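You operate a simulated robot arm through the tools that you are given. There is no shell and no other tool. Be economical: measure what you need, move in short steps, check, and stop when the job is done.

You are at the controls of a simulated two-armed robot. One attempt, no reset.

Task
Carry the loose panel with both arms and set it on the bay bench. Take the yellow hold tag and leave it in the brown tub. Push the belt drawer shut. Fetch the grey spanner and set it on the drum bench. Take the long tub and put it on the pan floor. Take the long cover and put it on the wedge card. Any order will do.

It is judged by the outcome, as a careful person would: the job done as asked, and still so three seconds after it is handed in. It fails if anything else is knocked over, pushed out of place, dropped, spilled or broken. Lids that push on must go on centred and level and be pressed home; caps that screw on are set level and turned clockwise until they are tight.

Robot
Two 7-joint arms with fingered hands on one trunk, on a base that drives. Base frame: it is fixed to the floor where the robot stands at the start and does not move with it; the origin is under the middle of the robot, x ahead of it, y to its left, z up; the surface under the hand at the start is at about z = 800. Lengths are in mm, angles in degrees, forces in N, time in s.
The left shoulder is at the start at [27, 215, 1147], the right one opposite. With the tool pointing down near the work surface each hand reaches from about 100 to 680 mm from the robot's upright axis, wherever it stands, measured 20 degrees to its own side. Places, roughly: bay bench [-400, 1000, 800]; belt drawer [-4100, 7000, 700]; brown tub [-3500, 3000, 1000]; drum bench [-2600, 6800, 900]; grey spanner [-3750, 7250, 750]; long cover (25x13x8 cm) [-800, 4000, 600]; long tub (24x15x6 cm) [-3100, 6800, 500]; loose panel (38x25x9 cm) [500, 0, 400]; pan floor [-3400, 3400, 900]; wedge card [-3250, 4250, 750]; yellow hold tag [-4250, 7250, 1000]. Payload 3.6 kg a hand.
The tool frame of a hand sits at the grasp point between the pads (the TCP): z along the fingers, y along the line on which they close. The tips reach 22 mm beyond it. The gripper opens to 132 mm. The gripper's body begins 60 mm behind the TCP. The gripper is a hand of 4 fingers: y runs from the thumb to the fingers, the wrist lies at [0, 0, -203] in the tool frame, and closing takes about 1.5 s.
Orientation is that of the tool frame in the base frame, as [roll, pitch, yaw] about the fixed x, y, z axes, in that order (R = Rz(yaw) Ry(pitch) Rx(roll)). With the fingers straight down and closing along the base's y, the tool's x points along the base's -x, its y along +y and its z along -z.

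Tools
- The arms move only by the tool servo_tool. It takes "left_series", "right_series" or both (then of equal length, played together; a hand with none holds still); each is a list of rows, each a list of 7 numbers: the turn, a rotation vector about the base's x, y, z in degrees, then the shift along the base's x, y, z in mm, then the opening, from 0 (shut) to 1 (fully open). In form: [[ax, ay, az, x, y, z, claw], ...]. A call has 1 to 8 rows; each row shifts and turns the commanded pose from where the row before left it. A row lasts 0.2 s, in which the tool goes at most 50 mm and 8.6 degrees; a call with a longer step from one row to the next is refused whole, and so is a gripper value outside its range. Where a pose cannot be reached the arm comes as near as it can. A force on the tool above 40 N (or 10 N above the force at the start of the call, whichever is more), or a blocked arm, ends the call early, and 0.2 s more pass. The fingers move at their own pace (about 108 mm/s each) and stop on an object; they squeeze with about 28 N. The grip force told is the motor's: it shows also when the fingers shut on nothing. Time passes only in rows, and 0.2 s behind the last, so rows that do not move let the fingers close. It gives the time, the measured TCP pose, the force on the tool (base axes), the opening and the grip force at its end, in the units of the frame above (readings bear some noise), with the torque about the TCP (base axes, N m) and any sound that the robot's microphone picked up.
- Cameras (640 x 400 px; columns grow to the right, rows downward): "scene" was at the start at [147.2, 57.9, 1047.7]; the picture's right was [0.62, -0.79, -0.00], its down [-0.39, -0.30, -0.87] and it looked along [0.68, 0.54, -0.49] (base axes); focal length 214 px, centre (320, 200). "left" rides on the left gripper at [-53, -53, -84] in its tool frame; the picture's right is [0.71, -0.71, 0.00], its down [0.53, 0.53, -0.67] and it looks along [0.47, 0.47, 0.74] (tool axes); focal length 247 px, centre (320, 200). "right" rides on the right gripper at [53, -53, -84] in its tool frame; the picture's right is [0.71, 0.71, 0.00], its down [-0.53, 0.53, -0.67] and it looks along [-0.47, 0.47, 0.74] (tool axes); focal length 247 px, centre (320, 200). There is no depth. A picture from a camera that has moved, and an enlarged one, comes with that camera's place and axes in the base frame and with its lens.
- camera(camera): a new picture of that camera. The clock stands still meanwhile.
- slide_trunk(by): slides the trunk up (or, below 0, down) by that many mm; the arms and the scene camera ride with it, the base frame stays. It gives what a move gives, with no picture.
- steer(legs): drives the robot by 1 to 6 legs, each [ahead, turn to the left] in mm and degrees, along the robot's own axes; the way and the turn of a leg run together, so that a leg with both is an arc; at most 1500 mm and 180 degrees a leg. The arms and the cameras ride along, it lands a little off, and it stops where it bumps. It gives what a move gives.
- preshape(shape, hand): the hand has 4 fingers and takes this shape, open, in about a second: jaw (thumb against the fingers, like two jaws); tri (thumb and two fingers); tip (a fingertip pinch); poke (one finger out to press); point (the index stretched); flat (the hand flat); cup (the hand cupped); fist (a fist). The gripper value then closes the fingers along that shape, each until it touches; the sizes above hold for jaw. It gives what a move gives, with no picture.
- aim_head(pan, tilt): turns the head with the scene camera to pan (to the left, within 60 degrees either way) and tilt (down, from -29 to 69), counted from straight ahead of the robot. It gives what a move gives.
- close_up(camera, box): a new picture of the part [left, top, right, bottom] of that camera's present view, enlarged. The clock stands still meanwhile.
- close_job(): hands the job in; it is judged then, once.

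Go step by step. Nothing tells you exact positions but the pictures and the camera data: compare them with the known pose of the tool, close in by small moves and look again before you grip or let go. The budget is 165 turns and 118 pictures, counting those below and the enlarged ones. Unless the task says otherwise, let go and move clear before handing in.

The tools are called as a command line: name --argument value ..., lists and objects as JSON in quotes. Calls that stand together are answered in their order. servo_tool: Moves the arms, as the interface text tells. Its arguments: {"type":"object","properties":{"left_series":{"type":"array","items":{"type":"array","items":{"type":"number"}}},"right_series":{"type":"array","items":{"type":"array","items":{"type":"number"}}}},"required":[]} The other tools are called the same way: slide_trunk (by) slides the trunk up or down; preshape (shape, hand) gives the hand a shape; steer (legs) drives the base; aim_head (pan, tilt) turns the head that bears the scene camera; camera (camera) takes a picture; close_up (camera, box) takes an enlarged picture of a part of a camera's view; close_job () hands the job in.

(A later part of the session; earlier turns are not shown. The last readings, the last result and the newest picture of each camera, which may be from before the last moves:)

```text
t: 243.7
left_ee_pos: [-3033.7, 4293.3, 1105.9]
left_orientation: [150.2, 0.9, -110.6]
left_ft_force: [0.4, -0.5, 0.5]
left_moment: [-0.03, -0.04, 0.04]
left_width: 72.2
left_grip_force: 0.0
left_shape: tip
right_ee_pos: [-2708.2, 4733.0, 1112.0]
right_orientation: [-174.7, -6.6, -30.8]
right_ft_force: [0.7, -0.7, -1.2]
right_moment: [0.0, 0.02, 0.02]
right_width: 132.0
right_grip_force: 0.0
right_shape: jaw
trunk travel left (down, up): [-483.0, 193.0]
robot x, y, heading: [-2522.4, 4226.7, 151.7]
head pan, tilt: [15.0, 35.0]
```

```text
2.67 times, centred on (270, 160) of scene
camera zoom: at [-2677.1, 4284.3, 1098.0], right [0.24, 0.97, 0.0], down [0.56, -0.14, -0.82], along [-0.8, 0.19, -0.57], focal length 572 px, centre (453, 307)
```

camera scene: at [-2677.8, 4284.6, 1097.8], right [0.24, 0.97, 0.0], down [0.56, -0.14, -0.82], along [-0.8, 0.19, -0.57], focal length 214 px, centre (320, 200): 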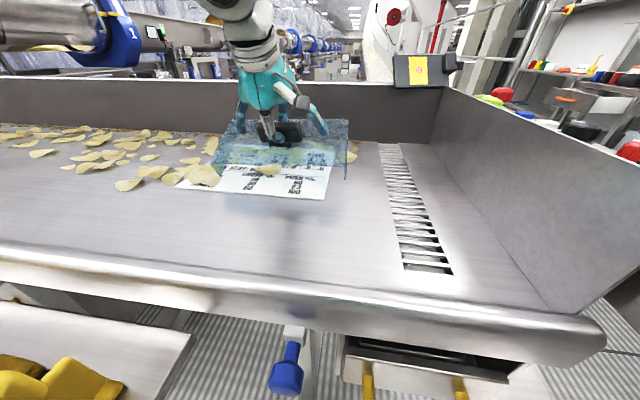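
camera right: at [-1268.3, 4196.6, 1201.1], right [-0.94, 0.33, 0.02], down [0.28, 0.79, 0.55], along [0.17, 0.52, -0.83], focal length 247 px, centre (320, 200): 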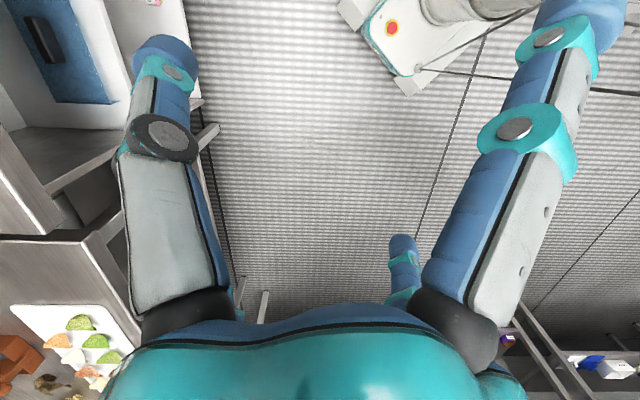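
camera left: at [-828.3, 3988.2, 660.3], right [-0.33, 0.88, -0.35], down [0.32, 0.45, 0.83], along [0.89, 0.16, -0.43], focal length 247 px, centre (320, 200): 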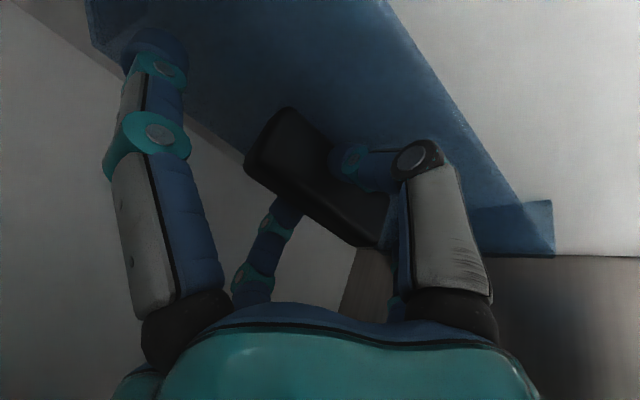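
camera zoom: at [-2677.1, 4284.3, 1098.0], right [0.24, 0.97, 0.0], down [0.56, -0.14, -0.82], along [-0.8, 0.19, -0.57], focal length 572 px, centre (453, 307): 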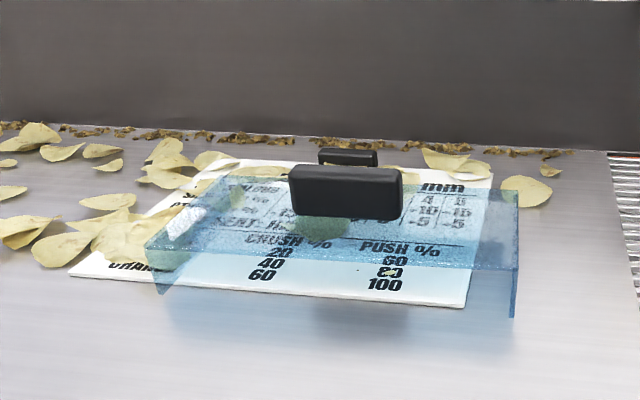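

The cover stands on the wedge card. I back off and go further up the aisle towards the far benches.

steer --legs '[[-480, 0]]'

steer --legs '[[0, -42]]'

steer --legs '[[0, -36]]'

steer --legs '[[1250, 0]]'

aim_head --pan 40 --tilt 12

camera --camera "scene"

```text
t: 246.6
left_ee_pos: [-2609.7, 4064.2, 1105.2]
left_orientation: [150.2, 1.0, -110.9]
left_ft_force: [-0.9, 0.4, 0.1]
left_moment: [0.0, 0.02, -0.01]
left_width: 72.0
left_grip_force: 0.1
left_shape: tip
right_ee_pos: [-2280.7, 4500.5, 1112.2]
right_orientation: [-174.7, -6.6, -31.1]
right_ft_force: [0.7, -0.4, 0.4]
right_moment: [-0.03, 0.02, 0.01]
right_width: 132.0
right_grip_force: 0.0
right_shape: jaw
trunk travel left (down, up): [-483.0, 193.0]
robot x, y, heading: [-2101.8, 3991.9, 151.0]
head pan, tilt: [15.0, 35.0]
```

```text
t: 249.0
left_ee_pos: [-2426.0, 4393.6, 1105.1]
left_orientation: [150.4, 1.0, -153.7]
left_ft_force: [-1.3, -0.5, 0.6]
left_moment: [0.01, 0.02, -0.01]
left_width: 72.2
left_grip_force: 0.1
left_shape: tip
right_ee_pos: [-1887.8, 4489.9, 1111.3]
right_orientation: [-174.7, -6.7, -73.9]
right_ft_force: [-0.4, 0.7, 0.8]
right_moment: [-0.02, -0.04, 0.0]
right_width: 132.3
right_grip_force: 0.1
right_shape: jaw
trunk travel left (down, up): [-483.0, 193.0]
robot x, y, heading: [-2127.0, 3980.0, 108.2]
head pan, tilt: [15.0, 35.0]
```

```text
t: 251.1
left_ee_pos: [-2127.6, 4491.0, 1105.3]
left_orientation: [150.2, 1.0, 170.5]
left_ft_force: [0.7, -0.9, -0.8]
left_moment: [0.02, 0.0, 0.03]
left_width: 72.5
left_grip_force: 0.0
left_shape: tip
right_ee_pos: [-1635.6, 4253.1, 1113.2]
right_orientation: [-174.6, -6.6, -109.8]
right_ft_force: [-0.3, -0.6, 0.5]
right_moment: [-0.04, 0.01, 0.02]
right_width: 131.6
right_grip_force: 0.1
right_shape: jaw
trunk travel left (down, up): [-483.0, 193.0]
robot x, y, heading: [-2156.5, 3994.2, 72.9]
head pan, tilt: [15.0, 35.0]
```

```text
t: 257.5
left_ee_pos: [-1706.7, 5690.9, 1105.7]
left_orientation: [150.3, 1.0, 168.0]
left_ft_force: [-0.6, 0.5, 0.6]
left_moment: [-0.03, 0.01, 0.02]
left_width: 72.5
left_grip_force: 0.0
left_shape: tip
right_ee_pos: [-1224.5, 5432.1, 1112.8]
right_orientation: [-174.7, -6.7, -112.2]
right_ft_force: [-0.3, 0.5, -0.4]
right_moment: [0.01, 0.0, 0.06]
right_width: 131.8
right_grip_force: 0.1
right_shape: jaw
trunk travel left (down, up): [-483.0, 193.0]
robot x, y, heading: [-1758.8, 5196.8, 70.5]
head pan, tilt: [15.0, 35.0]
```

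```text
t: 258.4
left_ee_pos: [-1707.8, 5690.5, 1106.6]
left_orientation: [150.2, 1.1, 167.9]
left_ft_force: [0.0, 0.0, 0.4]
left_moment: [-0.01, 0.01, -0.03]
left_width: 72.4
left_grip_force: 0.1
left_shape: tip
right_ee_pos: [-1225.1, 5431.0, 1113.1]
right_orientation: [-174.7, -6.7, -112.2]
right_ft_force: [0.0, -0.6, -0.5]
right_moment: [-0.04, 0.0, 0.02]
right_width: 132.0
right_grip_force: 0.1
right_shape: jaw
trunk travel left (down, up): [-483.0, 193.0]
robot x, y, heading: [-1762.0, 5195.8, 70.8]
head pan, tilt: [40.0, 12.0]
```

```text
26 pictures are left
camera scene: at [-1766.7, 5357.5, 1134.7], right [0.94, 0.35, 0.0], down [0.07, -0.2, -0.98], along [-0.34, 0.92, -0.21], focal length 214 px, centre (320, 200)
```

scene: 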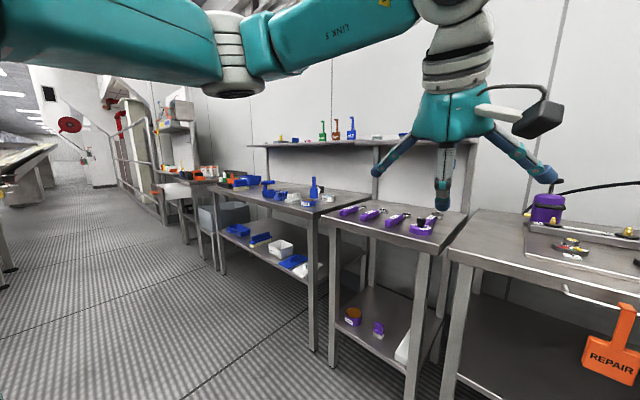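

Benches along the back wall are visible: drum bench (blue items), its lower shelf with tubs, then the spanner table further on. I drive along them.

steer --legs '[[0, 43]]'

steer --legs '[[0, 43]]'

steer --legs '[[1450, 0]]'

aim_head --pan -30 --tilt 15

camera --camera "scene"

```text
t: 260.8
left_ee_pos: [-2046.4, 5602.1, 1106.0]
left_orientation: [150.3, 1.0, -150.8]
left_ft_force: [0.3, 0.1, -0.2]
left_moment: [0.01, 0.01, -0.02]
left_width: 72.5
left_grip_force: 0.0
left_shape: tip
right_ee_pos: [-1512.8, 5726.3, 1113.5]
right_orientation: [-174.6, -6.7, -70.9]
right_ft_force: [-0.6, 0.1, -0.9]
right_moment: [0.01, -0.03, 0.01]
right_width: 131.9
right_grip_force: 0.0
right_shape: jaw
trunk travel left (down, up): [-483.0, 193.0]
robot x, y, heading: [-1725.7, 5211.3, 111.7]
head pan, tilt: [40.0, 12.0]
```

```text
t: 263.2
left_ee_pos: [-2234.1, 5269.2, 1105.7]
left_orientation: [150.3, 1.0, -106.5]
left_ft_force: [-0.3, 0.0, 0.2]
left_moment: [-0.02, -0.03, -0.01]
left_width: 72.1
left_grip_force: 0.0
left_shape: tip
right_ee_pos: [-1939.2, 5729.9, 1114.6]
right_orientation: [-174.6, -6.8, -26.6]
right_ft_force: [-0.4, -0.7, 1.0]
right_moment: [0.0, 0.0, 0.0]
right_width: 132.1
right_grip_force: 0.0
right_shape: jaw
trunk travel left (down, up): [-483.0, 193.0]
robot x, y, heading: [-1715.7, 5241.8, 155.5]
head pan, tilt: [40.0, 12.0]
```

```text
t: 270.6
left_ee_pos: [-3592.6, 5829.3, 1107.9]
left_orientation: [150.3, 1.0, -103.8]
left_ft_force: [0.5, 0.1, 0.0]
left_moment: [0.01, 0.01, 0.02]
left_width: 72.5
left_grip_force: 0.1
left_shape: tip
right_ee_pos: [-3320.6, 6303.1, 1114.2]
right_orientation: [-174.8, -6.6, -24.0]
right_ft_force: [-0.1, -0.6, 0.0]
right_moment: [-0.01, -0.01, 0.0]
right_width: 132.2
right_grip_force: 0.0
right_shape: jaw
trunk travel left (down, up): [-483.0, 193.0]
robot x, y, heading: [-3079.6, 5825.6, 158.0]
head pan, tilt: [40.0, 12.0]
```

```text
t: 272.0
left_ee_pos: [-3594.1, 5829.6, 1108.5]
left_orientation: [150.1, 1.0, -103.8]
left_ft_force: [1.3, 0.8, -0.8]
left_moment: [-0.02, -0.02, 0.0]
left_width: 72.5
left_grip_force: 0.1
left_shape: tip
right_ee_pos: [-3319.1, 6303.1, 1114.3]
right_orientation: [-174.8, -6.7, -23.9]
right_ft_force: [-0.5, 0.0, 0.4]
right_moment: [-0.01, 0.02, 0.02]
right_width: 131.9
right_grip_force: 0.1
right_shape: jaw
trunk travel left (down, up): [-483.0, 193.0]
robot x, y, heading: [-3076.0, 5826.6, 158.0]
head pan, tilt: [-30.0, 15.0]
```

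```text
25 pictures are left
camera scene: at [-3205.7, 5929.8, 1129.9], right [0.79, 0.62, 0.0], down [0.16, -0.2, -0.97], along [-0.59, 0.76, -0.26], focal length 214 px, centre (320, 200)
```

scene: 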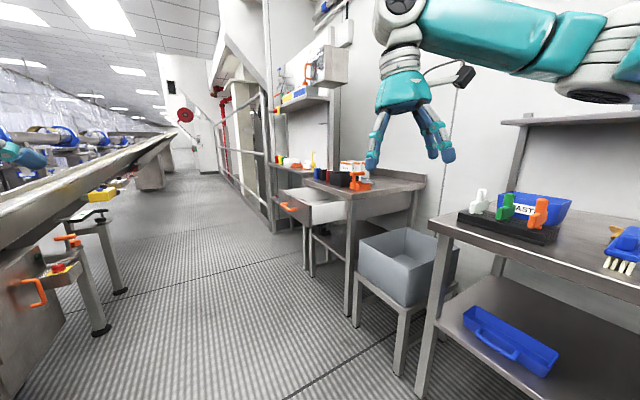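

I see the open drawer (orange handle), a yellow tag behind it, a grey bin, and the blue long tub on the lower shelf at right. I zoom in.

close_up --camera "scene" --box '[265, 120, 465, 245]'

```text
3.20 times, centred on (365, 182) of scene
camera zoom: at [-3205.7, 5929.8, 1129.9], right [0.79, 0.62, 0.0], down [0.16, -0.2, -0.97], along [-0.59, 0.76, -0.26], focal length 686 px, centre (176, 256)
```

zoom: 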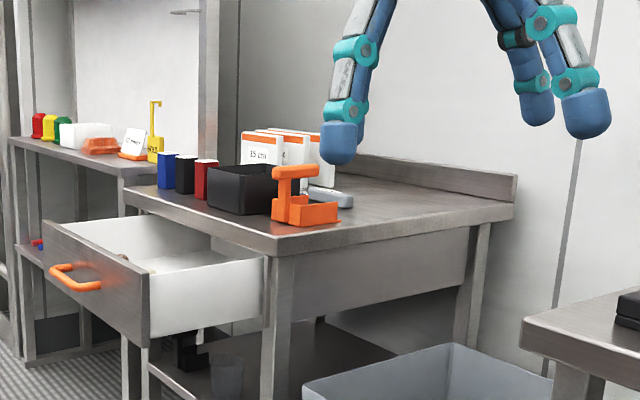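

Spanner (grey) lies on the drawer bench behind an orange stand; tag is the yellow block with hook. I drive to stand in front of the drawer bench and face it.

steer --legs '[[1150, 0]]'

steer --legs '[[0, -44]]'

steer --legs '[[0, -44]]'

aim_head --pan 5 --tilt 30

camera --camera "scene"

```text
t: 277.6
left_ee_pos: [-4628.5, 6210.2, 1108.7]
left_orientation: [150.3, 0.9, -101.9]
left_ft_force: [-0.4, 0.0, 0.3]
left_moment: [-0.02, 0.0, -0.01]
left_width: 72.5
left_grip_force: 0.0
left_shape: tip
right_ee_pos: [-4371.2, 6693.2, 1113.8]
right_orientation: [-174.6, -6.7, -22.0]
right_ft_force: [0.0, 0.3, -0.2]
right_moment: [0.02, -0.03, 0.0]
right_width: 132.1
right_grip_force: 0.0
right_shape: jaw
trunk travel left (down, up): [-483.0, 193.0]
robot x, y, heading: [-4107.3, 6226.1, 159.8]
head pan, tilt: [-30.0, 15.0]
```

```text
t: 280.1
left_ee_pos: [-4493.0, 6570.9, 1109.0]
left_orientation: [150.3, 1.0, -145.7]
left_ft_force: [-0.2, 0.5, -0.2]
left_moment: [-0.05, -0.02, 0.01]
left_width: 72.7
left_grip_force: 0.0
left_shape: tip
right_ee_pos: [-3973.1, 6742.9, 1113.6]
right_orientation: [-174.7, -6.7, -65.8]
right_ft_force: [-0.2, -0.8, -0.2]
right_moment: [-0.02, 0.03, -0.02]
right_width: 132.0
right_grip_force: 0.1
right_shape: jaw
trunk travel left (down, up): [-483.0, 193.0]
robot x, y, heading: [-4138.1, 6209.9, 116.3]
head pan, tilt: [-30.0, 15.0]
```

```text
t: 282.6
left_ee_pos: [-4120.8, 6716.8, 1108.1]
left_orientation: [150.3, 1.0, 168.1]
left_ft_force: [-1.0, 0.5, -0.7]
left_moment: [0.01, 0.01, -0.01]
left_width: 72.4
left_grip_force: 0.0
left_shape: tip
right_ee_pos: [-3639.1, 6458.1, 1115.2]
right_orientation: [-174.8, -6.8, -112.0]
right_ft_force: [-0.5, -0.2, 0.6]
right_moment: [0.0, 0.04, -0.02]
right_width: 131.9
right_grip_force: 0.1
right_shape: jaw
trunk travel left (down, up): [-483.0, 193.0]
robot x, y, heading: [-4177.6, 6219.4, 70.4]
head pan, tilt: [-30.0, 15.0]
```

```text
t: 283.7
left_ee_pos: [-4121.2, 6714.6, 1109.7]
left_orientation: [150.2, 0.9, 168.1]
left_ft_force: [-0.4, 0.0, 0.3]
left_moment: [-0.03, 0.0, 0.02]
left_width: 72.6
left_grip_force: 0.0
left_shape: tip
right_ee_pos: [-3638.3, 6457.0, 1116.5]
right_orientation: [-174.7, -6.7, -112.0]
right_ft_force: [0.6, -0.6, -0.5]
right_moment: [0.0, 0.03, 0.01]
right_width: 132.1
right_grip_force: 0.0
right_shape: jaw
trunk travel left (down, up): [-483.0, 193.0]
robot x, y, heading: [-4177.7, 6225.4, 70.4]
head pan, tilt: [5.0, 30.0]
```

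```text
23 pictures are left
camera scene: at [-4127.6, 6384.0, 1105.7], right [0.97, -0.25, 0.0], down [-0.13, -0.48, -0.87], along [0.22, 0.84, -0.5], focal length 214 px, centre (320, 200)
```

scene: 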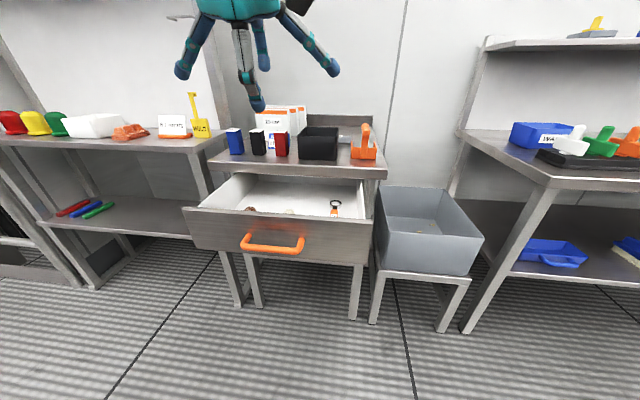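

Handle is at about (−4140, 6813, 746), the drawer ~215 mm open. I make a fist with the left hand and bring it pointing forward in front of the drawer.

preshape --hand "left" --shape "fist"

servo_tool --left_series '[[5.9, -2.1, 0, -9.2, -4.4, -45, 0], [5.9, -2.1, 0, -9.2, -4.4, -45, 0], [5.9, -2.1, 0, -9.2, -4.4, -45, 0], [5.9, -2.1, 0, -9.2, -4.4, -45, 0], [5.9, -2.1, 0, -9.2, -4.4, -45, 0], [5.9, -2.1, 0, -9.2, -4.4, -45, 0], [5.9, -2.1, 0, -9.2, -4.4, -45, 0], [5.9, -2.1, 0, -9.2, -4.4, -45, 0]]'

camera --camera "scene"

```text
t: 284.6
left_ee_pos: [-4122.1, 6714.8, 1108.8]
left_orientation: [150.1, 1.0, 168.1]
left_ft_force: [-0.3, -0.5, 0.3]
left_moment: [0.03, 0.02, 0.02]
left_width: 0.1
left_grip_force: 0.1
left_shape: fist
right_ee_pos: [-3640.0, 6457.7, 1115.9]
right_orientation: [-174.7, -6.6, -112.0]
right_ft_force: [-0.2, -0.3, -0.1]
right_moment: [-0.01, -0.02, 0.0]
right_width: 132.1
right_grip_force: 0.1
right_shape: jaw
trunk travel left (down, up): [-483.0, 193.0]
robot x, y, heading: [-4176.5, 6219.9, 70.3]
head pan, tilt: [5.0, 30.0]
```

```text
t: 286.4
left_ee_pos: [-4147.5, 6655.3, 791.5]
left_orientation: [100.6, 6.3, 165.7]
left_ft_force: [-0.3, -0.2, 0.7]
left_moment: [0.0, -0.01, 0.01]
left_width: 0.0
left_grip_force: 0.0
left_shape: fist
left hand out of reach, approached as far as the arm can: row 7, 8
right_ee_pos: [-3638.8, 6456.6, 1117.2]
right_orientation: [-174.7, -6.8, -112.0]
right_ft_force: [-0.1, -1.3, 0.2]
right_moment: [0.02, 0.02, -0.01]
right_width: 132.2
right_grip_force: 0.1
right_shape: jaw
trunk travel left (down, up): [-483.0, 193.0]
robot x, y, heading: [-4177.5, 6223.4, 70.4]
head pan, tilt: [5.0, 30.0]
```

```text
22 pictures are left
camera scene: at [-4128.5, 6383.9, 1105.7], right [0.97, -0.25, 0.0], down [-0.13, -0.48, -0.87], along [0.22, 0.84, -0.5], focal length 214 px, centre (320, 200)
```

scene: 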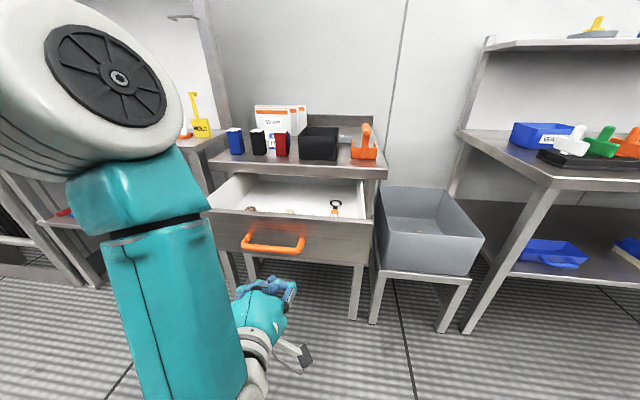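

The fist is in front of the drawer's upper panel, above the handle. I drive forward to push it in.

steer --legs '[[300, -1]]'

camera --camera "scene"

```text
t: 288.4
left_ee_pos: [-4039.8, 6933.3, 790.4]
left_orientation: [100.8, 6.2, 164.7]
left_ft_force: [-3.1, -1.3, 7.3]
left_moment: [-0.22, 0.16, -0.07]
left_width: 0.0
left_grip_force: 0.0
left_shape: fist
right_ee_pos: [-3533.3, 6725.7, 1116.6]
right_orientation: [-174.8, -6.6, -113.1]
right_ft_force: [0.4, -0.2, -1.4]
right_moment: [0.0, 0.0, -0.03]
right_width: 132.0
right_grip_force: 0.1
right_shape: jaw
trunk travel left (down, up): [-483.0, 193.0]
robot x, y, heading: [-4077.1, 6501.8, 69.4]
head pan, tilt: [5.0, 30.0]
```

```text
21 pictures are left
camera scene: at [-4024.7, 6661.9, 1105.7], right [0.96, -0.27, 0.0], down [-0.13, -0.48, -0.87], along [0.23, 0.83, -0.5], focal length 214 px, centre (320, 200)
```

scene: 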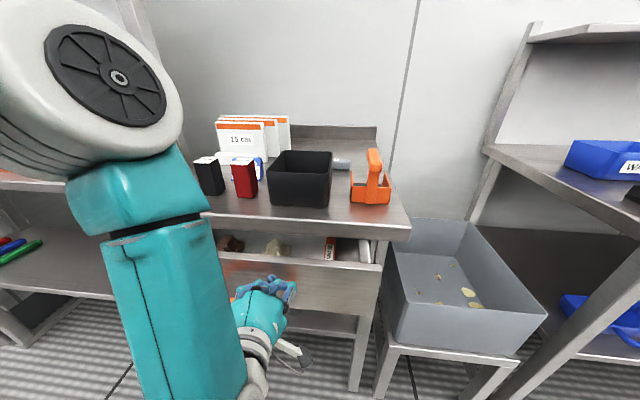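

steer --legs '[[90, 0]]'

camera --camera "scene"

```text
t: 289.5
left_ee_pos: [-4007.5, 7015.9, 789.1]
left_orientation: [101.0, 6.2, 164.8]
left_ft_force: [-7.2, -21.6, 4.1]
left_moment: [-0.38, 0.09, -0.06]
left_width: 0.0
left_grip_force: 0.0
left_shape: fist
right_ee_pos: [-3502.1, 6809.3, 1118.4]
right_orientation: [-174.7, -6.5, -113.1]
right_ft_force: [-0.3, -0.4, 0.0]
right_moment: [-0.02, 0.01, 0.0]
right_width: 132.0
right_grip_force: 0.0
right_shape: jaw
trunk travel left (down, up): [-483.0, 193.0]
robot x, y, heading: [-4041.9, 6585.7, 69.4]
head pan, tilt: [5.0, 30.0]
```

```text
20 pictures are left
camera scene: at [-3992.7, 6745.9, 1106.1], right [0.96, -0.27, 0.0], down [-0.13, -0.48, -0.87], along [0.23, 0.83, -0.5], focal length 214 px, centre (320, 200)
```

scene: 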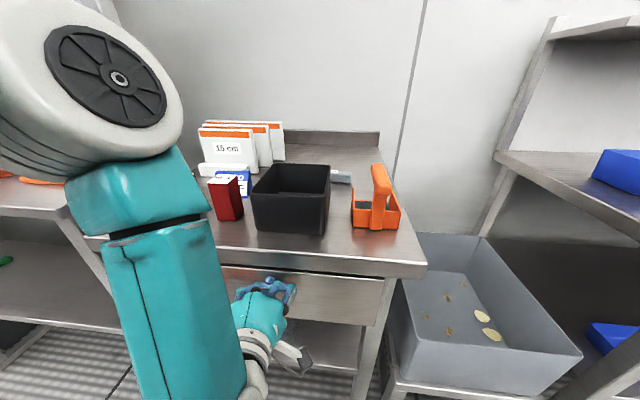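

The drawer is at its stop (22 N). I zoom at the spanner.

steer --legs '[[12, 0]]'

close_up --camera "scene" --box '[220, 130, 440, 320]'

```text
t: 290.3
left_ee_pos: [-4005.8, 7016.6, 786.0]
left_orientation: [102.3, 6.0, 164.6]
left_ft_force: [-7.5, -10.2, 12.0]
left_moment: [-0.29, 0.04, -0.06]
left_width: 0.0
left_grip_force: 0.0
left_shape: fist
right_ee_pos: [-3498.2, 6819.3, 1119.1]
right_orientation: [-174.7, -6.6, -113.1]
right_ft_force: [-0.7, -0.6, 0.2]
right_moment: [-0.04, 0.05, -0.02]
right_width: 132.0
right_grip_force: 0.1
right_shape: jaw
trunk travel left (down, up): [-483.0, 193.0]
robot x, y, heading: [-4042.0, 6598.9, 69.7]
head pan, tilt: [5.0, 30.0]
stopped in leg 1: the force on the tool passed its limit at 52 N (the readings are from after the stop); the commanded pose is now the measured one
```

```text
2.11 times, centred on (330, 225) of scene
camera zoom: at [-3989.2, 6755.7, 1106.0], right [0.96, -0.27, 0.0], down [-0.13, -0.48, -0.87], along [0.23, 0.83, -0.5], focal length 452 px, centre (299, 147)
```

zoom: 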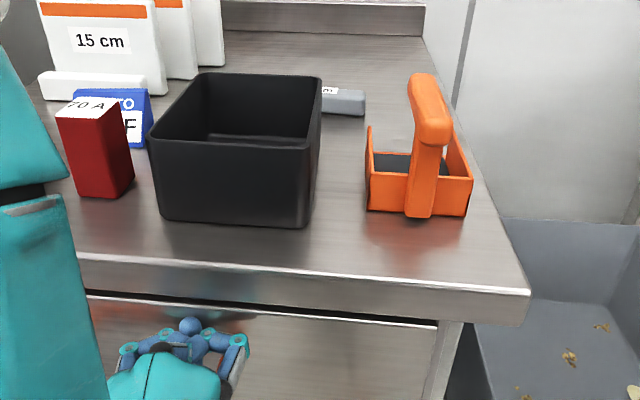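

Drawer is shut. I withdraw the left fist and raise it back.

servo_tool --left_series '[[0, 0, 0, -15, -37, 0, 0], [0, 0, 0, -15, -37, 0, 0], [0, 0, 0, -10, -25, 0, 0], [-5.9, 2.1, 0, 0, 0, 45, 0], [-5.9, 2.1, 0, 0, 0, 45, 0], [-5.9, 2.1, 0, 0, 0, 45, 0], [-5.9, 2.1, 0, 0, 0, 45, 0], [-5.9, 2.1, 0, 0, 0, 45, 0]]'

servo_tool --left_series '[[-5.9, 2.1, 0, 0, 0, 40, 0], [-5.9, 2.1, 0, 0, 0, 40, 0], [-5.9, 2.1, 0, 0, 0, 40, 0]]'

steer --legs '[[110, 0]]'

```text
t: 292.1
left_ee_pos: [-4020.9, 6957.0, 998.5]
left_orientation: [133.4, 2.2, 167.8]
left_ft_force: [-0.9, -0.7, 0.1]
left_moment: [0.01, 0.02, -0.02]
left_width: 0.0
left_grip_force: 0.0
left_shape: fist
left hand out of reach, approached as far as the arm can: row 2, 3
right_ee_pos: [-3496.6, 6820.0, 1117.9]
right_orientation: [-174.7, -6.5, -113.0]
right_ft_force: [-1.2, 0.0, -0.1]
right_moment: [0.03, 0.0, 0.03]
right_width: 131.8
right_grip_force: 0.1
right_shape: jaw
trunk travel left (down, up): [-483.0, 193.0]
robot x, y, heading: [-4041.6, 6599.1, 69.6]
head pan, tilt: [5.0, 30.0]
```

```text
t: 292.9
left_ee_pos: [-4017.2, 6951.2, 1118.8]
left_orientation: [152.3, 0.7, 167.7]
left_ft_force: [0.1, -0.2, -0.1]
left_moment: [-0.01, -0.02, -0.01]
left_width: 0.1
left_grip_force: 0.0
left_shape: fist
right_ee_pos: [-3498.9, 6818.9, 1118.4]
right_orientation: [-174.6, -6.8, -113.1]
right_ft_force: [0.0, -0.1, 0.1]
right_moment: [0.01, -0.01, 0.0]
right_width: 132.1
right_grip_force: 0.0
right_shape: jaw
trunk travel left (down, up): [-483.0, 193.0]
robot x, y, heading: [-4040.9, 6591.9, 69.3]
head pan, tilt: [5.0, 30.0]
```

```text
t: 294.1
left_ee_pos: [-3976.6, 7057.7, 1116.5]
left_orientation: [152.4, 0.6, 167.6]
left_ft_force: [0.1, -0.1, 0.3]
left_moment: [-0.02, 0.03, 0.01]
left_width: 0.0
left_grip_force: 0.1
left_shape: fist
right_ee_pos: [-3457.7, 6926.3, 1118.0]
right_orientation: [-174.8, -6.9, -112.9]
right_ft_force: [0.2, 0.1, -0.5]
right_moment: [-0.01, 0.0, -0.03]
right_width: 132.0
right_grip_force: 0.1
right_shape: jaw
trunk travel left (down, up): [-483.0, 193.0]
robot x, y, heading: [-3998.8, 6698.2, 69.4]
head pan, tilt: [5.0, 30.0]
```

servo_tool --right_series '[[0, 0, 0, -32, 33, 0, 1], [0, 0, 0, -32, 33, 0, 1], [0, 0, 0, -32, 33, 0, 1], [0, 0, 0, -32, 33, 0, 1], [0, 0, 0, -32, 33, 0, 1], [0, 0, 0, -32, 33, 0, 1], [0, 0, 0, -32, 33, 0, 1], [0, 0, 0, -32, 33, 0, 1]]'

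camera --camera "right"

```text
t: 295.9
left_ee_pos: [-3978.5, 7056.2, 1118.9]
left_orientation: [152.1, 0.7, 167.7]
left_ft_force: [0.2, -0.6, -0.4]
left_moment: [0.0, -0.03, 0.01]
left_width: 0.1
left_grip_force: 0.2
left_shape: fist
right_ee_pos: [-3714.3, 7191.6, 1120.0]
right_orientation: [-174.6, -6.6, -113.0]
right_ft_force: [-0.3, 0.1, 0.0]
right_moment: [0.0, -0.01, 0.02]
right_width: 132.0
right_grip_force: 0.1
right_shape: jaw
trunk travel left (down, up): [-483.0, 193.0]
robot x, y, heading: [-4003.1, 6699.8, 69.1]
head pan, tilt: [5.0, 30.0]
```

```text
18 pictures are left
camera right: at [-3689.8, 7134.1, 1214.8], right [-0.93, -0.38, 0.02], down [-0.31, 0.78, 0.55], along [-0.22, 0.5, -0.83], focal length 247 px, centre (320, 200)
```

right: 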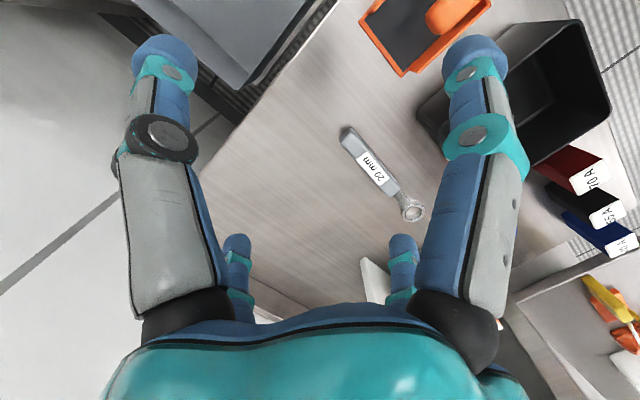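

The spanner ("20 mm", ring end) lies with its handle from (−3773, 7213) to (−3899, 7283), top z≈879. I rotate the right hand 45° so the handle passes between finger pairs, and descend above it.

servo_tool --right_series '[[1.36, 0.4, 7.5, -21.3, 10, -25, 0.45], [1.36, 0.4, 7.5, -21.3, 10, -25, 0.45], [1.36, 0.4, 7.5, -21.3, 10, -25, 0.45], [1.36, 0.4, 7.5, -21.3, 10, -25, 0.45], [1.36, 0.4, 7.5, -21.3, 10, -25, 0.45], [1.36, 0.4, 7.5, -21.3, 10, -25, 0.45]]'

camera --camera "right"

```text
t: 297.3
left_ee_pos: [-3977.1, 7057.8, 1118.3]
left_orientation: [152.2, 0.6, 167.7]
left_ft_force: [-0.7, -0.3, 0.2]
left_moment: [0.01, -0.02, -0.01]
left_width: 0.1
left_grip_force: 0.1
left_shape: fist
right_ee_pos: [-3829.4, 7241.2, 966.1]
right_orientation: [-177.0, 1.5, -68.8]
right_ft_force: [0.1, 0.5, -0.6]
right_moment: [-0.03, 0.02, -0.02]
right_width: 59.6
right_grip_force: 0.0
right_shape: jaw
right hand out of reach, approached as far as the arm can: row 6
trunk travel left (down, up): [-483.0, 193.0]
robot x, y, heading: [-3998.6, 6699.5, 69.5]
head pan, tilt: [5.0, 30.0]
```

```text
17 pictures are left
camera right: at [-3762.6, 7208.0, 1052.1], right [-0.4, -0.91, -0.06], down [-0.71, 0.27, 0.65], along [-0.58, 0.3, -0.75], focal length 247 px, centre (320, 200)
```

right: 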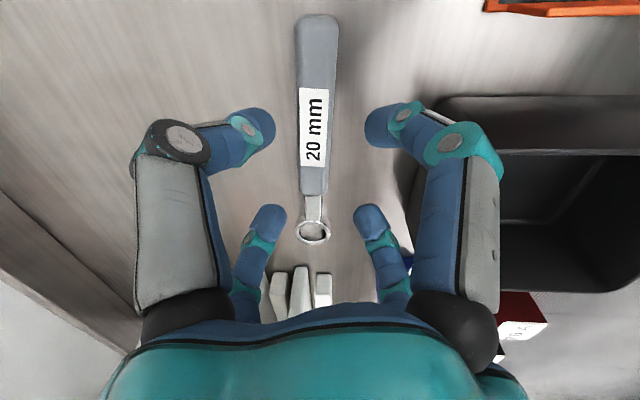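

Aligned very well. I need ~11 mm more toward the wall; the arm is near its limit, so I drive 40 mm ahead and lower partway.

steer --legs '[[40, 0]]'

servo_tool --right_series '[[0, 0, 0, -5, -13, -10, 0.45], [0, 0, 0, -5, -13, -20, 0.45], [0, 0, 0, 0, 0, -20, 0.45]]'

camera --camera "right"

```text
t: 298.2
left_ee_pos: [-3960.2, 7095.3, 1118.5]
left_orientation: [152.4, 0.7, 167.7]
left_ft_force: [-0.6, 0.3, -0.3]
left_moment: [0.0, 0.04, 0.01]
left_width: 0.0
left_grip_force: 0.1
left_shape: fist
right_ee_pos: [-3813.7, 7280.3, 960.9]
right_orientation: [-176.9, 1.1, -68.8]
right_ft_force: [-0.3, -0.4, -0.6]
right_moment: [-0.04, 0.0, -0.02]
right_width: 60.0
right_grip_force: 0.0
right_shape: jaw
trunk travel left (down, up): [-483.0, 193.0]
robot x, y, heading: [-3985.8, 6735.2, 69.4]
head pan, tilt: [5.0, 30.0]
```

```text
t: 299.0
left_ee_pos: [-3963.2, 7092.5, 1119.9]
left_orientation: [152.2, 0.6, 167.7]
left_ft_force: [0.4, 0.5, -0.2]
left_moment: [-0.03, -0.04, -0.03]
left_width: 0.0
left_grip_force: 0.1
left_shape: fist
right_ee_pos: [-3824.7, 7250.3, 914.7]
right_orientation: [-176.9, 1.2, -68.9]
right_ft_force: [0.1, -0.1, 0.6]
right_moment: [-0.04, 0.02, -0.01]
right_width: 59.8
right_grip_force: 0.1
right_shape: jaw
trunk travel left (down, up): [-483.0, 193.0]
robot x, y, heading: [-3986.0, 6738.6, 69.7]
head pan, tilt: [5.0, 30.0]
```

```text
16 pictures are left
camera right: at [-3758.0, 7217.1, 1001.0], right [-0.4, -0.91, -0.05], down [-0.71, 0.28, 0.65], along [-0.58, 0.3, -0.76], focal length 247 px, centre (320, 200)
```

right: 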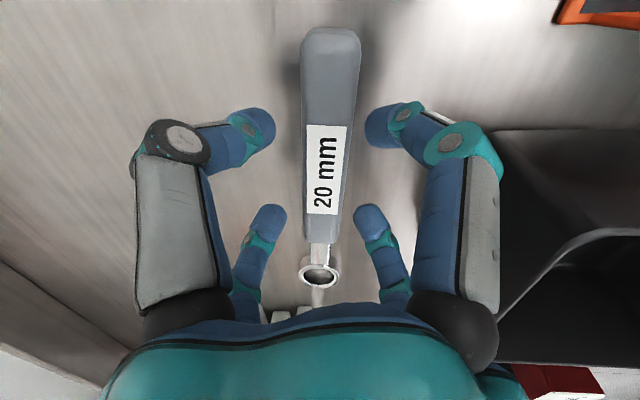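

Centred. I descend 29 mm and close.

servo_tool --right_series '[[0, 0, 0, 0, 0, -14, 0.45], [0, 0, 0, 0, 0, -14, 0.45], [0, 0, 0, 0, 0, 0, 0.2], [0, 0, 0, 0, 0, 0, 0], [0, 0, 0, 0, 0, 0, 0], [0, 0, 0, 0, 0, 0, 0], [0, 0, 0, 0, 0, 0, 0]]'

servo_tool --right_series '[[0, 0, 0, 0, 0, 20, 0], [0, 0, 0, 0, 0, 30, 0], [0, 0, 0, 0, 0, 40, 0], [0, 0, 0, 0, 0, 40, 0]]'

camera --camera "right"

```text
t: 300.6
left_ee_pos: [-3962.8, 7093.6, 1120.1]
left_orientation: [152.2, 0.6, 167.6]
left_ft_force: [-0.2, -0.1, -0.2]
left_moment: [-0.03, 0.0, 0.0]
left_width: 0.0
left_grip_force: 0.1
left_shape: fist
right_ee_pos: [-3825.9, 7250.9, 885.7]
right_orientation: [-177.0, 1.1, -68.9]
right_ft_force: [0.1, 0.4, 0.1]
right_moment: [0.01, 0.01, 0.0]
right_width: 32.3
right_grip_force: 28.6
right_shape: jaw
trunk travel left (down, up): [-483.0, 193.0]
robot x, y, heading: [-3985.3, 6736.7, 69.5]
head pan, tilt: [5.0, 30.0]
```

```text
t: 301.6
left_ee_pos: [-3962.5, 7092.1, 1119.2]
left_orientation: [152.2, 0.6, 167.7]
left_ft_force: [0.4, 0.3, 0.0]
left_moment: [-0.01, -0.02, 0.0]
left_width: 0.0
left_grip_force: 0.1
left_shape: fist
right_ee_pos: [-3825.2, 7251.0, 1015.8]
right_orientation: [-177.0, 1.2, -68.9]
right_ft_force: [-0.5, -0.3, -2.3]
right_moment: [-0.02, -0.05, 0.01]
right_width: 32.1
right_grip_force: 27.7
right_shape: jaw
trunk travel left (down, up): [-483.0, 193.0]
robot x, y, heading: [-3987.2, 6735.8, 69.3]
head pan, tilt: [5.0, 30.0]
```

```text
15 pictures are left
camera right: at [-3758.7, 7216.9, 1102.7], right [-0.4, -0.91, -0.05], down [-0.71, 0.28, 0.65], along [-0.58, 0.3, -0.76], focal length 247 px, centre (320, 200)
```

right: 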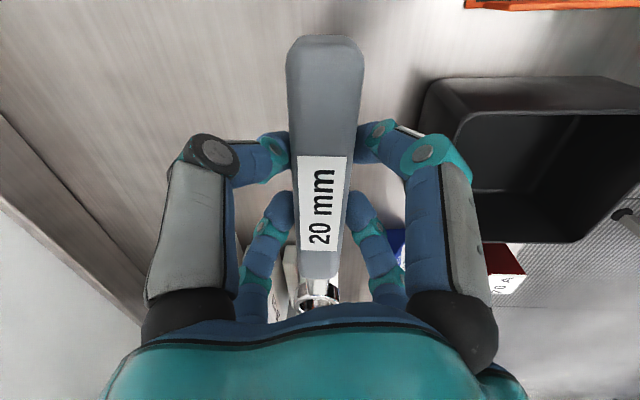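

The spanner is held. Now the yellow HOLD tag at about (−4352, 7315, z≈935): I sidestep left with the robot to stand before it.

steer --legs '[[-260, 0]]'

steer --legs '[[0, 44]]'

steer --legs '[[0, 44]]'

steer --legs '[[430, 0]]'

steer --legs '[[0, -44]]'

steer --legs '[[0, -44]]'

preshape --hand "left" --shape "jaw"

aim_head --pan 10 --tilt 20

camera --camera "scene"

```text
t: 303.5
left_ee_pos: [-4055.0, 6844.9, 1119.7]
left_orientation: [152.2, 0.7, 167.3]
left_ft_force: [0.6, -0.9, 0.2]
left_moment: [-0.05, 0.0, 0.0]
left_width: 0.1
left_grip_force: 0.0
left_shape: fist
right_ee_pos: [-3915.5, 7001.2, 1016.5]
right_orientation: [-176.9, 1.3, -69.2]
right_ft_force: [0.3, 0.9, -2.5]
right_moment: [-0.03, -0.05, 0.01]
right_width: 32.3
right_grip_force: 28.3
right_shape: jaw
trunk travel left (down, up): [-483.0, 193.0]
robot x, y, heading: [-4077.7, 6489.6, 69.1]
head pan, tilt: [5.0, 30.0]
```

```text
t: 305.4
left_ee_pos: [-4234.9, 6808.8, 1120.4]
left_orientation: [152.1, 0.7, -162.4]
left_ft_force: [0.3, -0.8, 0.6]
left_moment: [0.06, -0.02, -0.03]
left_width: 0.0
left_grip_force: 0.0
left_shape: fist
right_ee_pos: [-4193.9, 7011.9, 1016.5]
right_orientation: [-176.9, 0.9, -39.1]
right_ft_force: [-0.9, 0.4, -2.3]
right_moment: [0.0, -0.08, -0.01]
right_width: 32.2
right_grip_force: 27.4
right_shape: jaw
trunk travel left (down, up): [-483.0, 193.0]
robot x, y, heading: [-4057.0, 6494.7, 99.5]
head pan, tilt: [5.0, 30.0]
stopped in leg 1: the robot was blocked; the commanded pose is now the measured one
```

```text
t: 307.1
left_ee_pos: [-4344.9, 6706.2, 1121.0]
left_orientation: [152.3, 0.7, -138.0]
left_ft_force: [0.2, -0.5, -0.4]
left_moment: [-0.03, 0.0, -0.05]
left_width: 0.0
left_grip_force: 0.1
left_shape: fist
right_ee_pos: [-4378.8, 6938.0, 1006.1]
right_orientation: [-177.2, -0.2, -17.6]
right_ft_force: [-0.1, 0.0, -1.6]
right_moment: [0.02, -0.06, 0.0]
right_width: 32.1
right_grip_force: 27.9
right_shape: jaw
trunk travel left (down, up): [-483.0, 193.0]
robot x, y, heading: [-4034.6, 6506.3, 124.3]
head pan, tilt: [5.0, 30.0]
stopped in leg 1: the robot was blocked; the commanded pose is now the measured one
```

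```text
t: 309.6
left_ee_pos: [-4570.7, 7046.4, 1122.3]
left_orientation: [152.2, 0.6, -138.7]
left_ft_force: [-0.2, 0.5, 0.4]
left_moment: [0.0, -0.02, 0.04]
left_width: 0.0
left_grip_force: 0.0
left_shape: fist
right_ee_pos: [-4600.9, 7278.8, 1005.4]
right_orientation: [-177.2, -0.1, -18.5]
right_ft_force: [-0.7, 0.1, -2.0]
right_moment: [0.02, -0.03, 0.02]
right_width: 31.8
right_grip_force: 28.3
right_shape: jaw
trunk travel left (down, up): [-483.0, 193.0]
robot x, y, heading: [-4262.4, 6836.0, 123.5]
head pan, tilt: [5.0, 30.0]
stopped in leg 1: the robot was blocked; the commanded pose is now the measured one
```

```text
t: 311.4
left_ee_pos: [-4434.2, 7169.1, 1122.9]
left_orientation: [152.3, 0.4, -167.6]
left_ft_force: [0.3, -0.2, 0.1]
left_moment: [-0.01, 0.03, 0.02]
left_width: 0.0
left_grip_force: 0.1
left_shape: fist
right_ee_pos: [-4348.9, 7387.1, 1006.3]
right_orientation: [-177.3, -0.1, -47.2]
right_ft_force: [0.7, -0.1, -1.5]
right_moment: [-0.02, -0.04, -0.01]
right_width: 31.2
right_grip_force: 28.2
right_shape: jaw
trunk travel left (down, up): [-483.0, 193.0]
robot x, y, heading: [-4290.2, 6836.7, 94.0]
head pan, tilt: [5.0, 30.0]
stopped in leg 1: the robot was blocked; the commanded pose is now the measured one
```

```text
t: 312.6
left_ee_pos: [-4379.0, 7186.3, 1123.8]
left_orientation: [151.9, 0.5, -177.3]
left_ft_force: [0.2, -0.3, 0.2]
left_moment: [0.0, 0.0, -0.02]
left_width: 0.0
left_grip_force: 0.0
left_shape: fist
right_ee_pos: [-4269.0, 7378.8, 1010.1]
right_orientation: [-177.9, 0.1, -55.4]
right_ft_force: [5.1, -18.0, 0.8]
right_moment: [1.44, 0.26, -0.16]
right_width: 30.2
right_grip_force: 28.2
right_shape: jaw
trunk travel left (down, up): [-483.0, 193.0]
robot x, y, heading: [-4294.2, 6835.9, 84.5]
head pan, tilt: [5.0, 30.0]
stopped in leg 1: the force on the tool passed its limit at 55 N (the readings are from after the stop); the commanded pose is now the measured one
```

```text
t: 313.6
left_ee_pos: [-4378.8, 7186.7, 1123.6]
left_orientation: [152.0, 0.6, -177.3]
left_ft_force: [0.5, -0.2, -0.3]
left_moment: [-0.02, 0.0, -0.01]
left_width: 131.7
left_grip_force: 0.1
left_shape: jaw
right_ee_pos: [-4267.9, 7379.8, 1009.9]
right_orientation: [-177.8, 0.2, -55.4]
right_ft_force: [1.5, -20.0, -1.7]
right_moment: [1.5, 0.07, -0.06]
right_width: 30.3
right_grip_force: 27.9
right_shape: jaw
trunk travel left (down, up): [-483.0, 193.0]
robot x, y, heading: [-4297.5, 6839.3, 84.6]
head pan, tilt: [5.0, 30.0]
```

```text
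t: 314.3
left_ee_pos: [-4377.9, 7185.2, 1125.7]
left_orientation: [152.0, 0.6, -177.3]
left_ft_force: [0.8, -0.4, -1.4]
left_moment: [0.0, 0.0, 0.02]
left_width: 132.0
left_grip_force: 0.1
left_shape: jaw
right_ee_pos: [-4268.8, 7378.9, 1010.4]
right_orientation: [-177.8, 0.1, -55.3]
right_ft_force: [0.2, -20.2, -2.4]
right_moment: [1.53, 0.0, -0.02]
right_width: 30.5
right_grip_force: 28.0
right_shape: jaw
trunk travel left (down, up): [-483.0, 193.0]
robot x, y, heading: [-4296.3, 6836.2, 84.9]
head pan, tilt: [10.0, 20.0]
```

```text
14 pictures are left
camera scene: at [-4296.7, 7004.7, 1122.1], right [1.0, 0.08, 0.0], down [0.03, -0.34, -0.94], along [-0.07, 0.94, -0.34], focal length 214 px, centre (320, 200)
```

scene: 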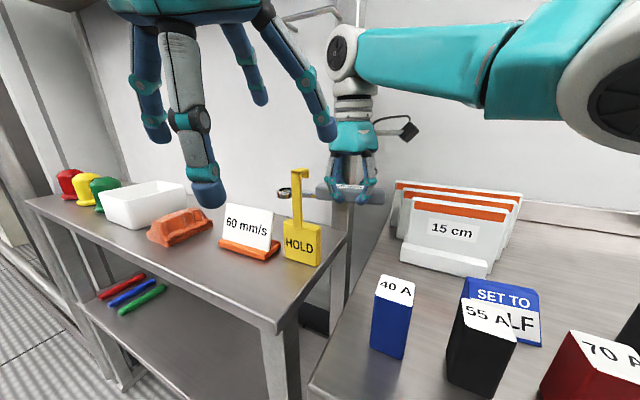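

I ended up diagonal, with the spanner touching an upright; nothing has toppled. I ease the right hand back, and bring the left hand vertical above the HOLD tag's post.

servo_tool --right_series '[[0, 0, 0, 0, -30, 5, 0], [0, 0, 0, 0, -40, 20, 0], [0, 0, 0, 0, -40, 30, 0], [0, 0, 0, 0, -40, 30, 0]]'

servo_tool --left_series '[[-7, -0.3, 0, 6.5, 31, 0, 0.4], [-7, -0.3, 0, 6.5, 31, 0, 0.4], [-7, -0.3, 0, 6.5, 31, 0, 0.4], [-7, -0.3, 0, 6.5, 31, 0, 0.4]]'

camera --camera "left"

```text
t: 315.3
left_ee_pos: [-4378.4, 7187.5, 1123.7]
left_orientation: [152.2, 0.6, -177.5]
left_ft_force: [0.0, -6.0, 1.6]
left_moment: [-0.07, -0.09, -0.46]
left_width: 131.7
left_grip_force: 0.1
left_shape: jaw
right_ee_pos: [-4270.8, 7232.2, 1095.3]
right_orientation: [-177.7, 0.0, -55.5]
right_ft_force: [-0.3, 5.9, -3.8]
right_moment: [-0.07, -0.16, -0.18]
right_width: 30.4
right_grip_force: 28.1
right_shape: jaw
trunk travel left (down, up): [-483.0, 193.0]
robot x, y, heading: [-4295.1, 6838.5, 84.3]
head pan, tilt: [10.0, 20.0]
```

```text
t: 315.7
left_ee_pos: [-4366.3, 7212.5, 1124.4]
left_orientation: [160.4, 0.8, -179.4]
left_ft_force: [16.2, -11.8, 5.3]
left_moment: [0.27, -0.32, -0.75]
left_width: 61.8
left_grip_force: 0.2
left_shape: jaw
right_ee_pos: [-4272.0, 7239.0, 1095.2]
right_orientation: [-177.9, 0.9, -56.8]
right_ft_force: [-15.9, 10.9, -7.2]
right_moment: [-0.51, -0.63, -0.72]
right_width: 30.5
right_grip_force: 28.6
right_shape: jaw
trunk travel left (down, up): [-483.0, 193.0]
robot x, y, heading: [-4297.2, 6840.0, 84.6]
head pan, tilt: [10.0, 20.0]
stopped in row 2 (left hand): the force on the tool passed its limit at 54 N (the readings are from after the stop); the commanded pose is now the measured one
```

```text
13 pictures are left
camera left: at [-4311.5, 7135.4, 1187.1], right [-0.7, -0.67, -0.25], down [-0.54, 0.27, 0.8], along [-0.47, 0.69, -0.55], focal length 247 px, centre (320, 200)
```

left: 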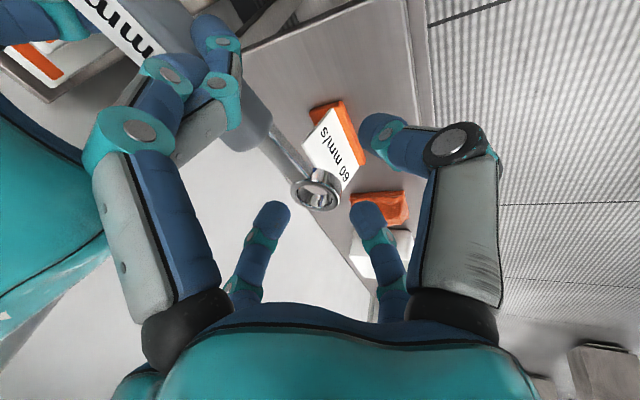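

The two hands touch each other; I move the right hand away to the right first.

servo_tool --right_series '[[0, 0, 0, 30, -10, 0, 0], [0, 0, 0, 42, -15, 5, 0], [0, 0, 0, 42, -15, 5, 0], [0, 0, 0, 42, -15, 5, 0], [0, 0, 0, 42, -15, 5, 0]]'

servo_tool --left_series '[[-6.5, -0.3, 0, 4, 32, 0, 0.4], [-6.5, -0.3, 0, 4, 32, 0, 0.4], [-6.5, -0.3, 0, 5, 33, 0, 0.4]]'

camera --camera "left"

```text
t: 316.1
left_ee_pos: [-4360.8, 7207.4, 1125.4]
left_orientation: [160.7, 1.6, 179.4]
left_ft_force: [25.2, -9.6, 3.5]
left_moment: [0.22, -0.14, -0.61]
left_width: 63.0
left_grip_force: 0.1
left_shape: jaw
right_ee_pos: [-4258.2, 7234.3, 1097.7]
right_orientation: [-178.5, 1.7, -57.1]
right_ft_force: [-25.5, 8.4, -5.4]
right_moment: [-0.35, -1.01, -0.94]
right_width: 30.6
right_grip_force: 27.6
right_shape: jaw
trunk travel left (down, up): [-483.0, 193.0]
robot x, y, heading: [-4297.6, 6836.7, 84.8]
head pan, tilt: [10.0, 20.0]
stopped in row 1 (left hand): the force on the tool passed its limit at 48 N (the readings are from after the stop); the commanded pose is now the measured one
```

```text
t: 316.4
left_ee_pos: [-4355.0, 7212.3, 1126.5]
left_orientation: [164.1, 1.9, 177.9]
left_ft_force: [19.6, -10.2, 5.1]
left_moment: [0.22, -0.39, -0.69]
left_width: 62.2
left_grip_force: 0.1
left_shape: jaw
right_ee_pos: [-4257.5, 7239.9, 1098.6]
right_orientation: [-178.1, 2.2, -58.1]
right_ft_force: [-17.7, 10.5, -7.4]
right_moment: [-0.42, -0.72, -0.76]
right_width: 30.6
right_grip_force: 28.0
right_shape: jaw
trunk travel left (down, up): [-483.0, 193.0]
robot x, y, heading: [-4294.0, 6837.9, 84.6]
head pan, tilt: [10.0, 20.0]
stopped in row 1 (left hand): the force on the tool passed its limit at 50 N (the readings are from after the stop); the commanded pose is now the measured one
```

```text
12 pictures are left
camera left: at [-4304.9, 7139.1, 1193.6], right [-0.72, -0.65, -0.22], down [-0.54, 0.34, 0.77], along [-0.43, 0.68, -0.6], focal length 247 px, centre (320, 200)
```

left: 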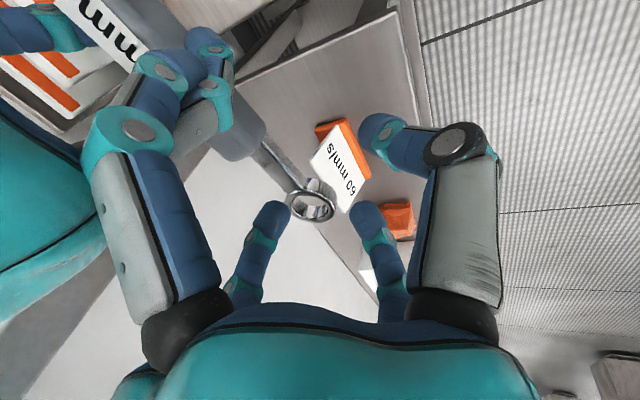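

The spanner ring is inside the left hand's fingers; I lift the left hand straight up out of it.

servo_tool --left_series '[[0, 0, 0, -5, 0, 25, 0.7], [0, 0, 0, -8, 0, 40, 0.7], [0, 0, 0, -8, -5, 40, 0.7], [0, 0, 0, -8, -5, 40, 0.7]]'

```text
t: 316.9
left_ee_pos: [-4362.4, 7208.0, 1147.5]
left_orientation: [165.2, 1.1, 177.4]
left_ft_force: [9.5, -7.4, -3.8]
left_moment: [-0.03, 0.23, -0.52]
left_width: 95.8
left_grip_force: 0.0
left_shape: jaw
right_ee_pos: [-4259.5, 7241.8, 1104.7]
right_orientation: [-178.3, 3.1, -58.3]
right_ft_force: [-9.8, 6.9, 2.8]
right_moment: [-0.47, -0.28, -0.48]
right_width: 30.7
right_grip_force: 28.2
right_shape: jaw
trunk travel left (down, up): [-483.0, 193.0]
robot x, y, heading: [-4296.5, 6838.6, 84.5]
head pan, tilt: [10.0, 20.0]
stopped in row 2 (left hand): the force on the tool passed its limit at 41 N (the readings are from after the stop); the commanded pose is now the measured one
```

servo_tool --left_series '[[0, 0, 0, 8, -7, 5, 0.7], [0, 0, 0, 2, -2, 30, 0.7], [0, 0, 0, 0, 0, 40, 0.7], [0, 0, 0, 0, 0, 40, 0.7]]'

camera --camera "scene"

```text
t: 317.9
left_ee_pos: [-4355.7, 7201.3, 1263.9]
left_orientation: [165.0, 0.9, 177.7]
left_ft_force: [-0.6, 0.5, 0.4]
left_moment: [0.02, -0.01, -0.01]
left_width: 92.3
left_grip_force: 0.1
left_shape: jaw
right_ee_pos: [-4258.9, 7239.5, 1103.3]
right_orientation: [-178.3, 2.9, -58.3]
right_ft_force: [-0.1, -0.1, -2.4]
right_moment: [-0.02, -0.06, -0.03]
right_width: 30.7
right_grip_force: 27.8
right_shape: jaw
trunk travel left (down, up): [-483.0, 193.0]
robot x, y, heading: [-4297.5, 6838.5, 84.7]
head pan, tilt: [10.0, 20.0]
```

```text
11 pictures are left
camera scene: at [-4296.6, 7007.7, 1121.7], right [1.0, 0.08, 0.0], down [0.03, -0.34, -0.94], along [-0.08, 0.94, -0.34], focal length 214 px, centre (320, 200)
```

scene: 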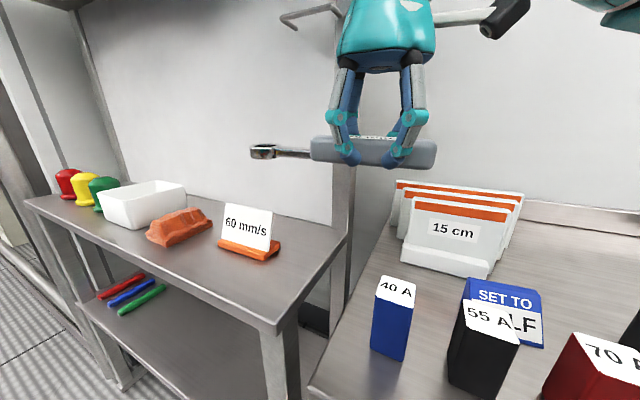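

The HOLD tag is no longer on the table — it was knocked off when the spanner was pulled back. I look down for it.

aim_head --pan 8 --tilt 60

camera --camera "scene"

```text
t: 319.0
left_ee_pos: [-4357.2, 7201.5, 1262.1]
left_orientation: [165.0, 0.9, 177.8]
left_ft_force: [0.0, 0.2, 0.6]
left_moment: [0.0, 0.01, -0.01]
left_width: 91.8
left_grip_force: 0.0
left_shape: jaw
right_ee_pos: [-4258.8, 7239.7, 1103.2]
right_orientation: [-178.3, 2.9, -58.3]
right_ft_force: [-0.4, 0.3, -2.4]
right_moment: [0.0, -0.05, 0.02]
right_width: 30.5
right_grip_force: 28.4
right_shape: jaw
trunk travel left (down, up): [-483.0, 193.0]
robot x, y, heading: [-4297.2, 6838.9, 84.7]
head pan, tilt: [8.0, 60.0]
```

```text
10 pictures are left
camera scene: at [-4292.4, 6981.7, 1063.6], right [1.0, 0.05, 0.0], down [0.04, -0.87, -0.5], along [-0.02, 0.5, -0.87], focal length 214 px, centre (320, 200)
```

scene: 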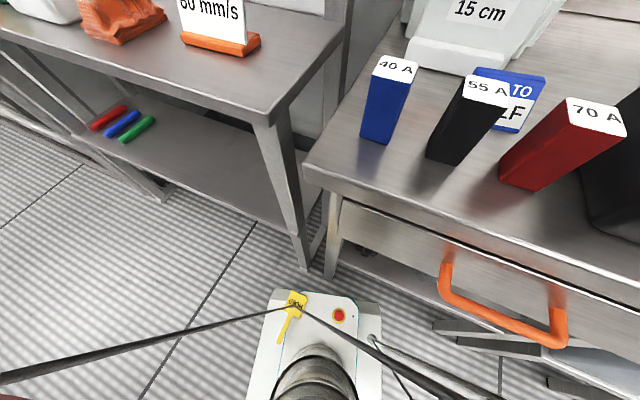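

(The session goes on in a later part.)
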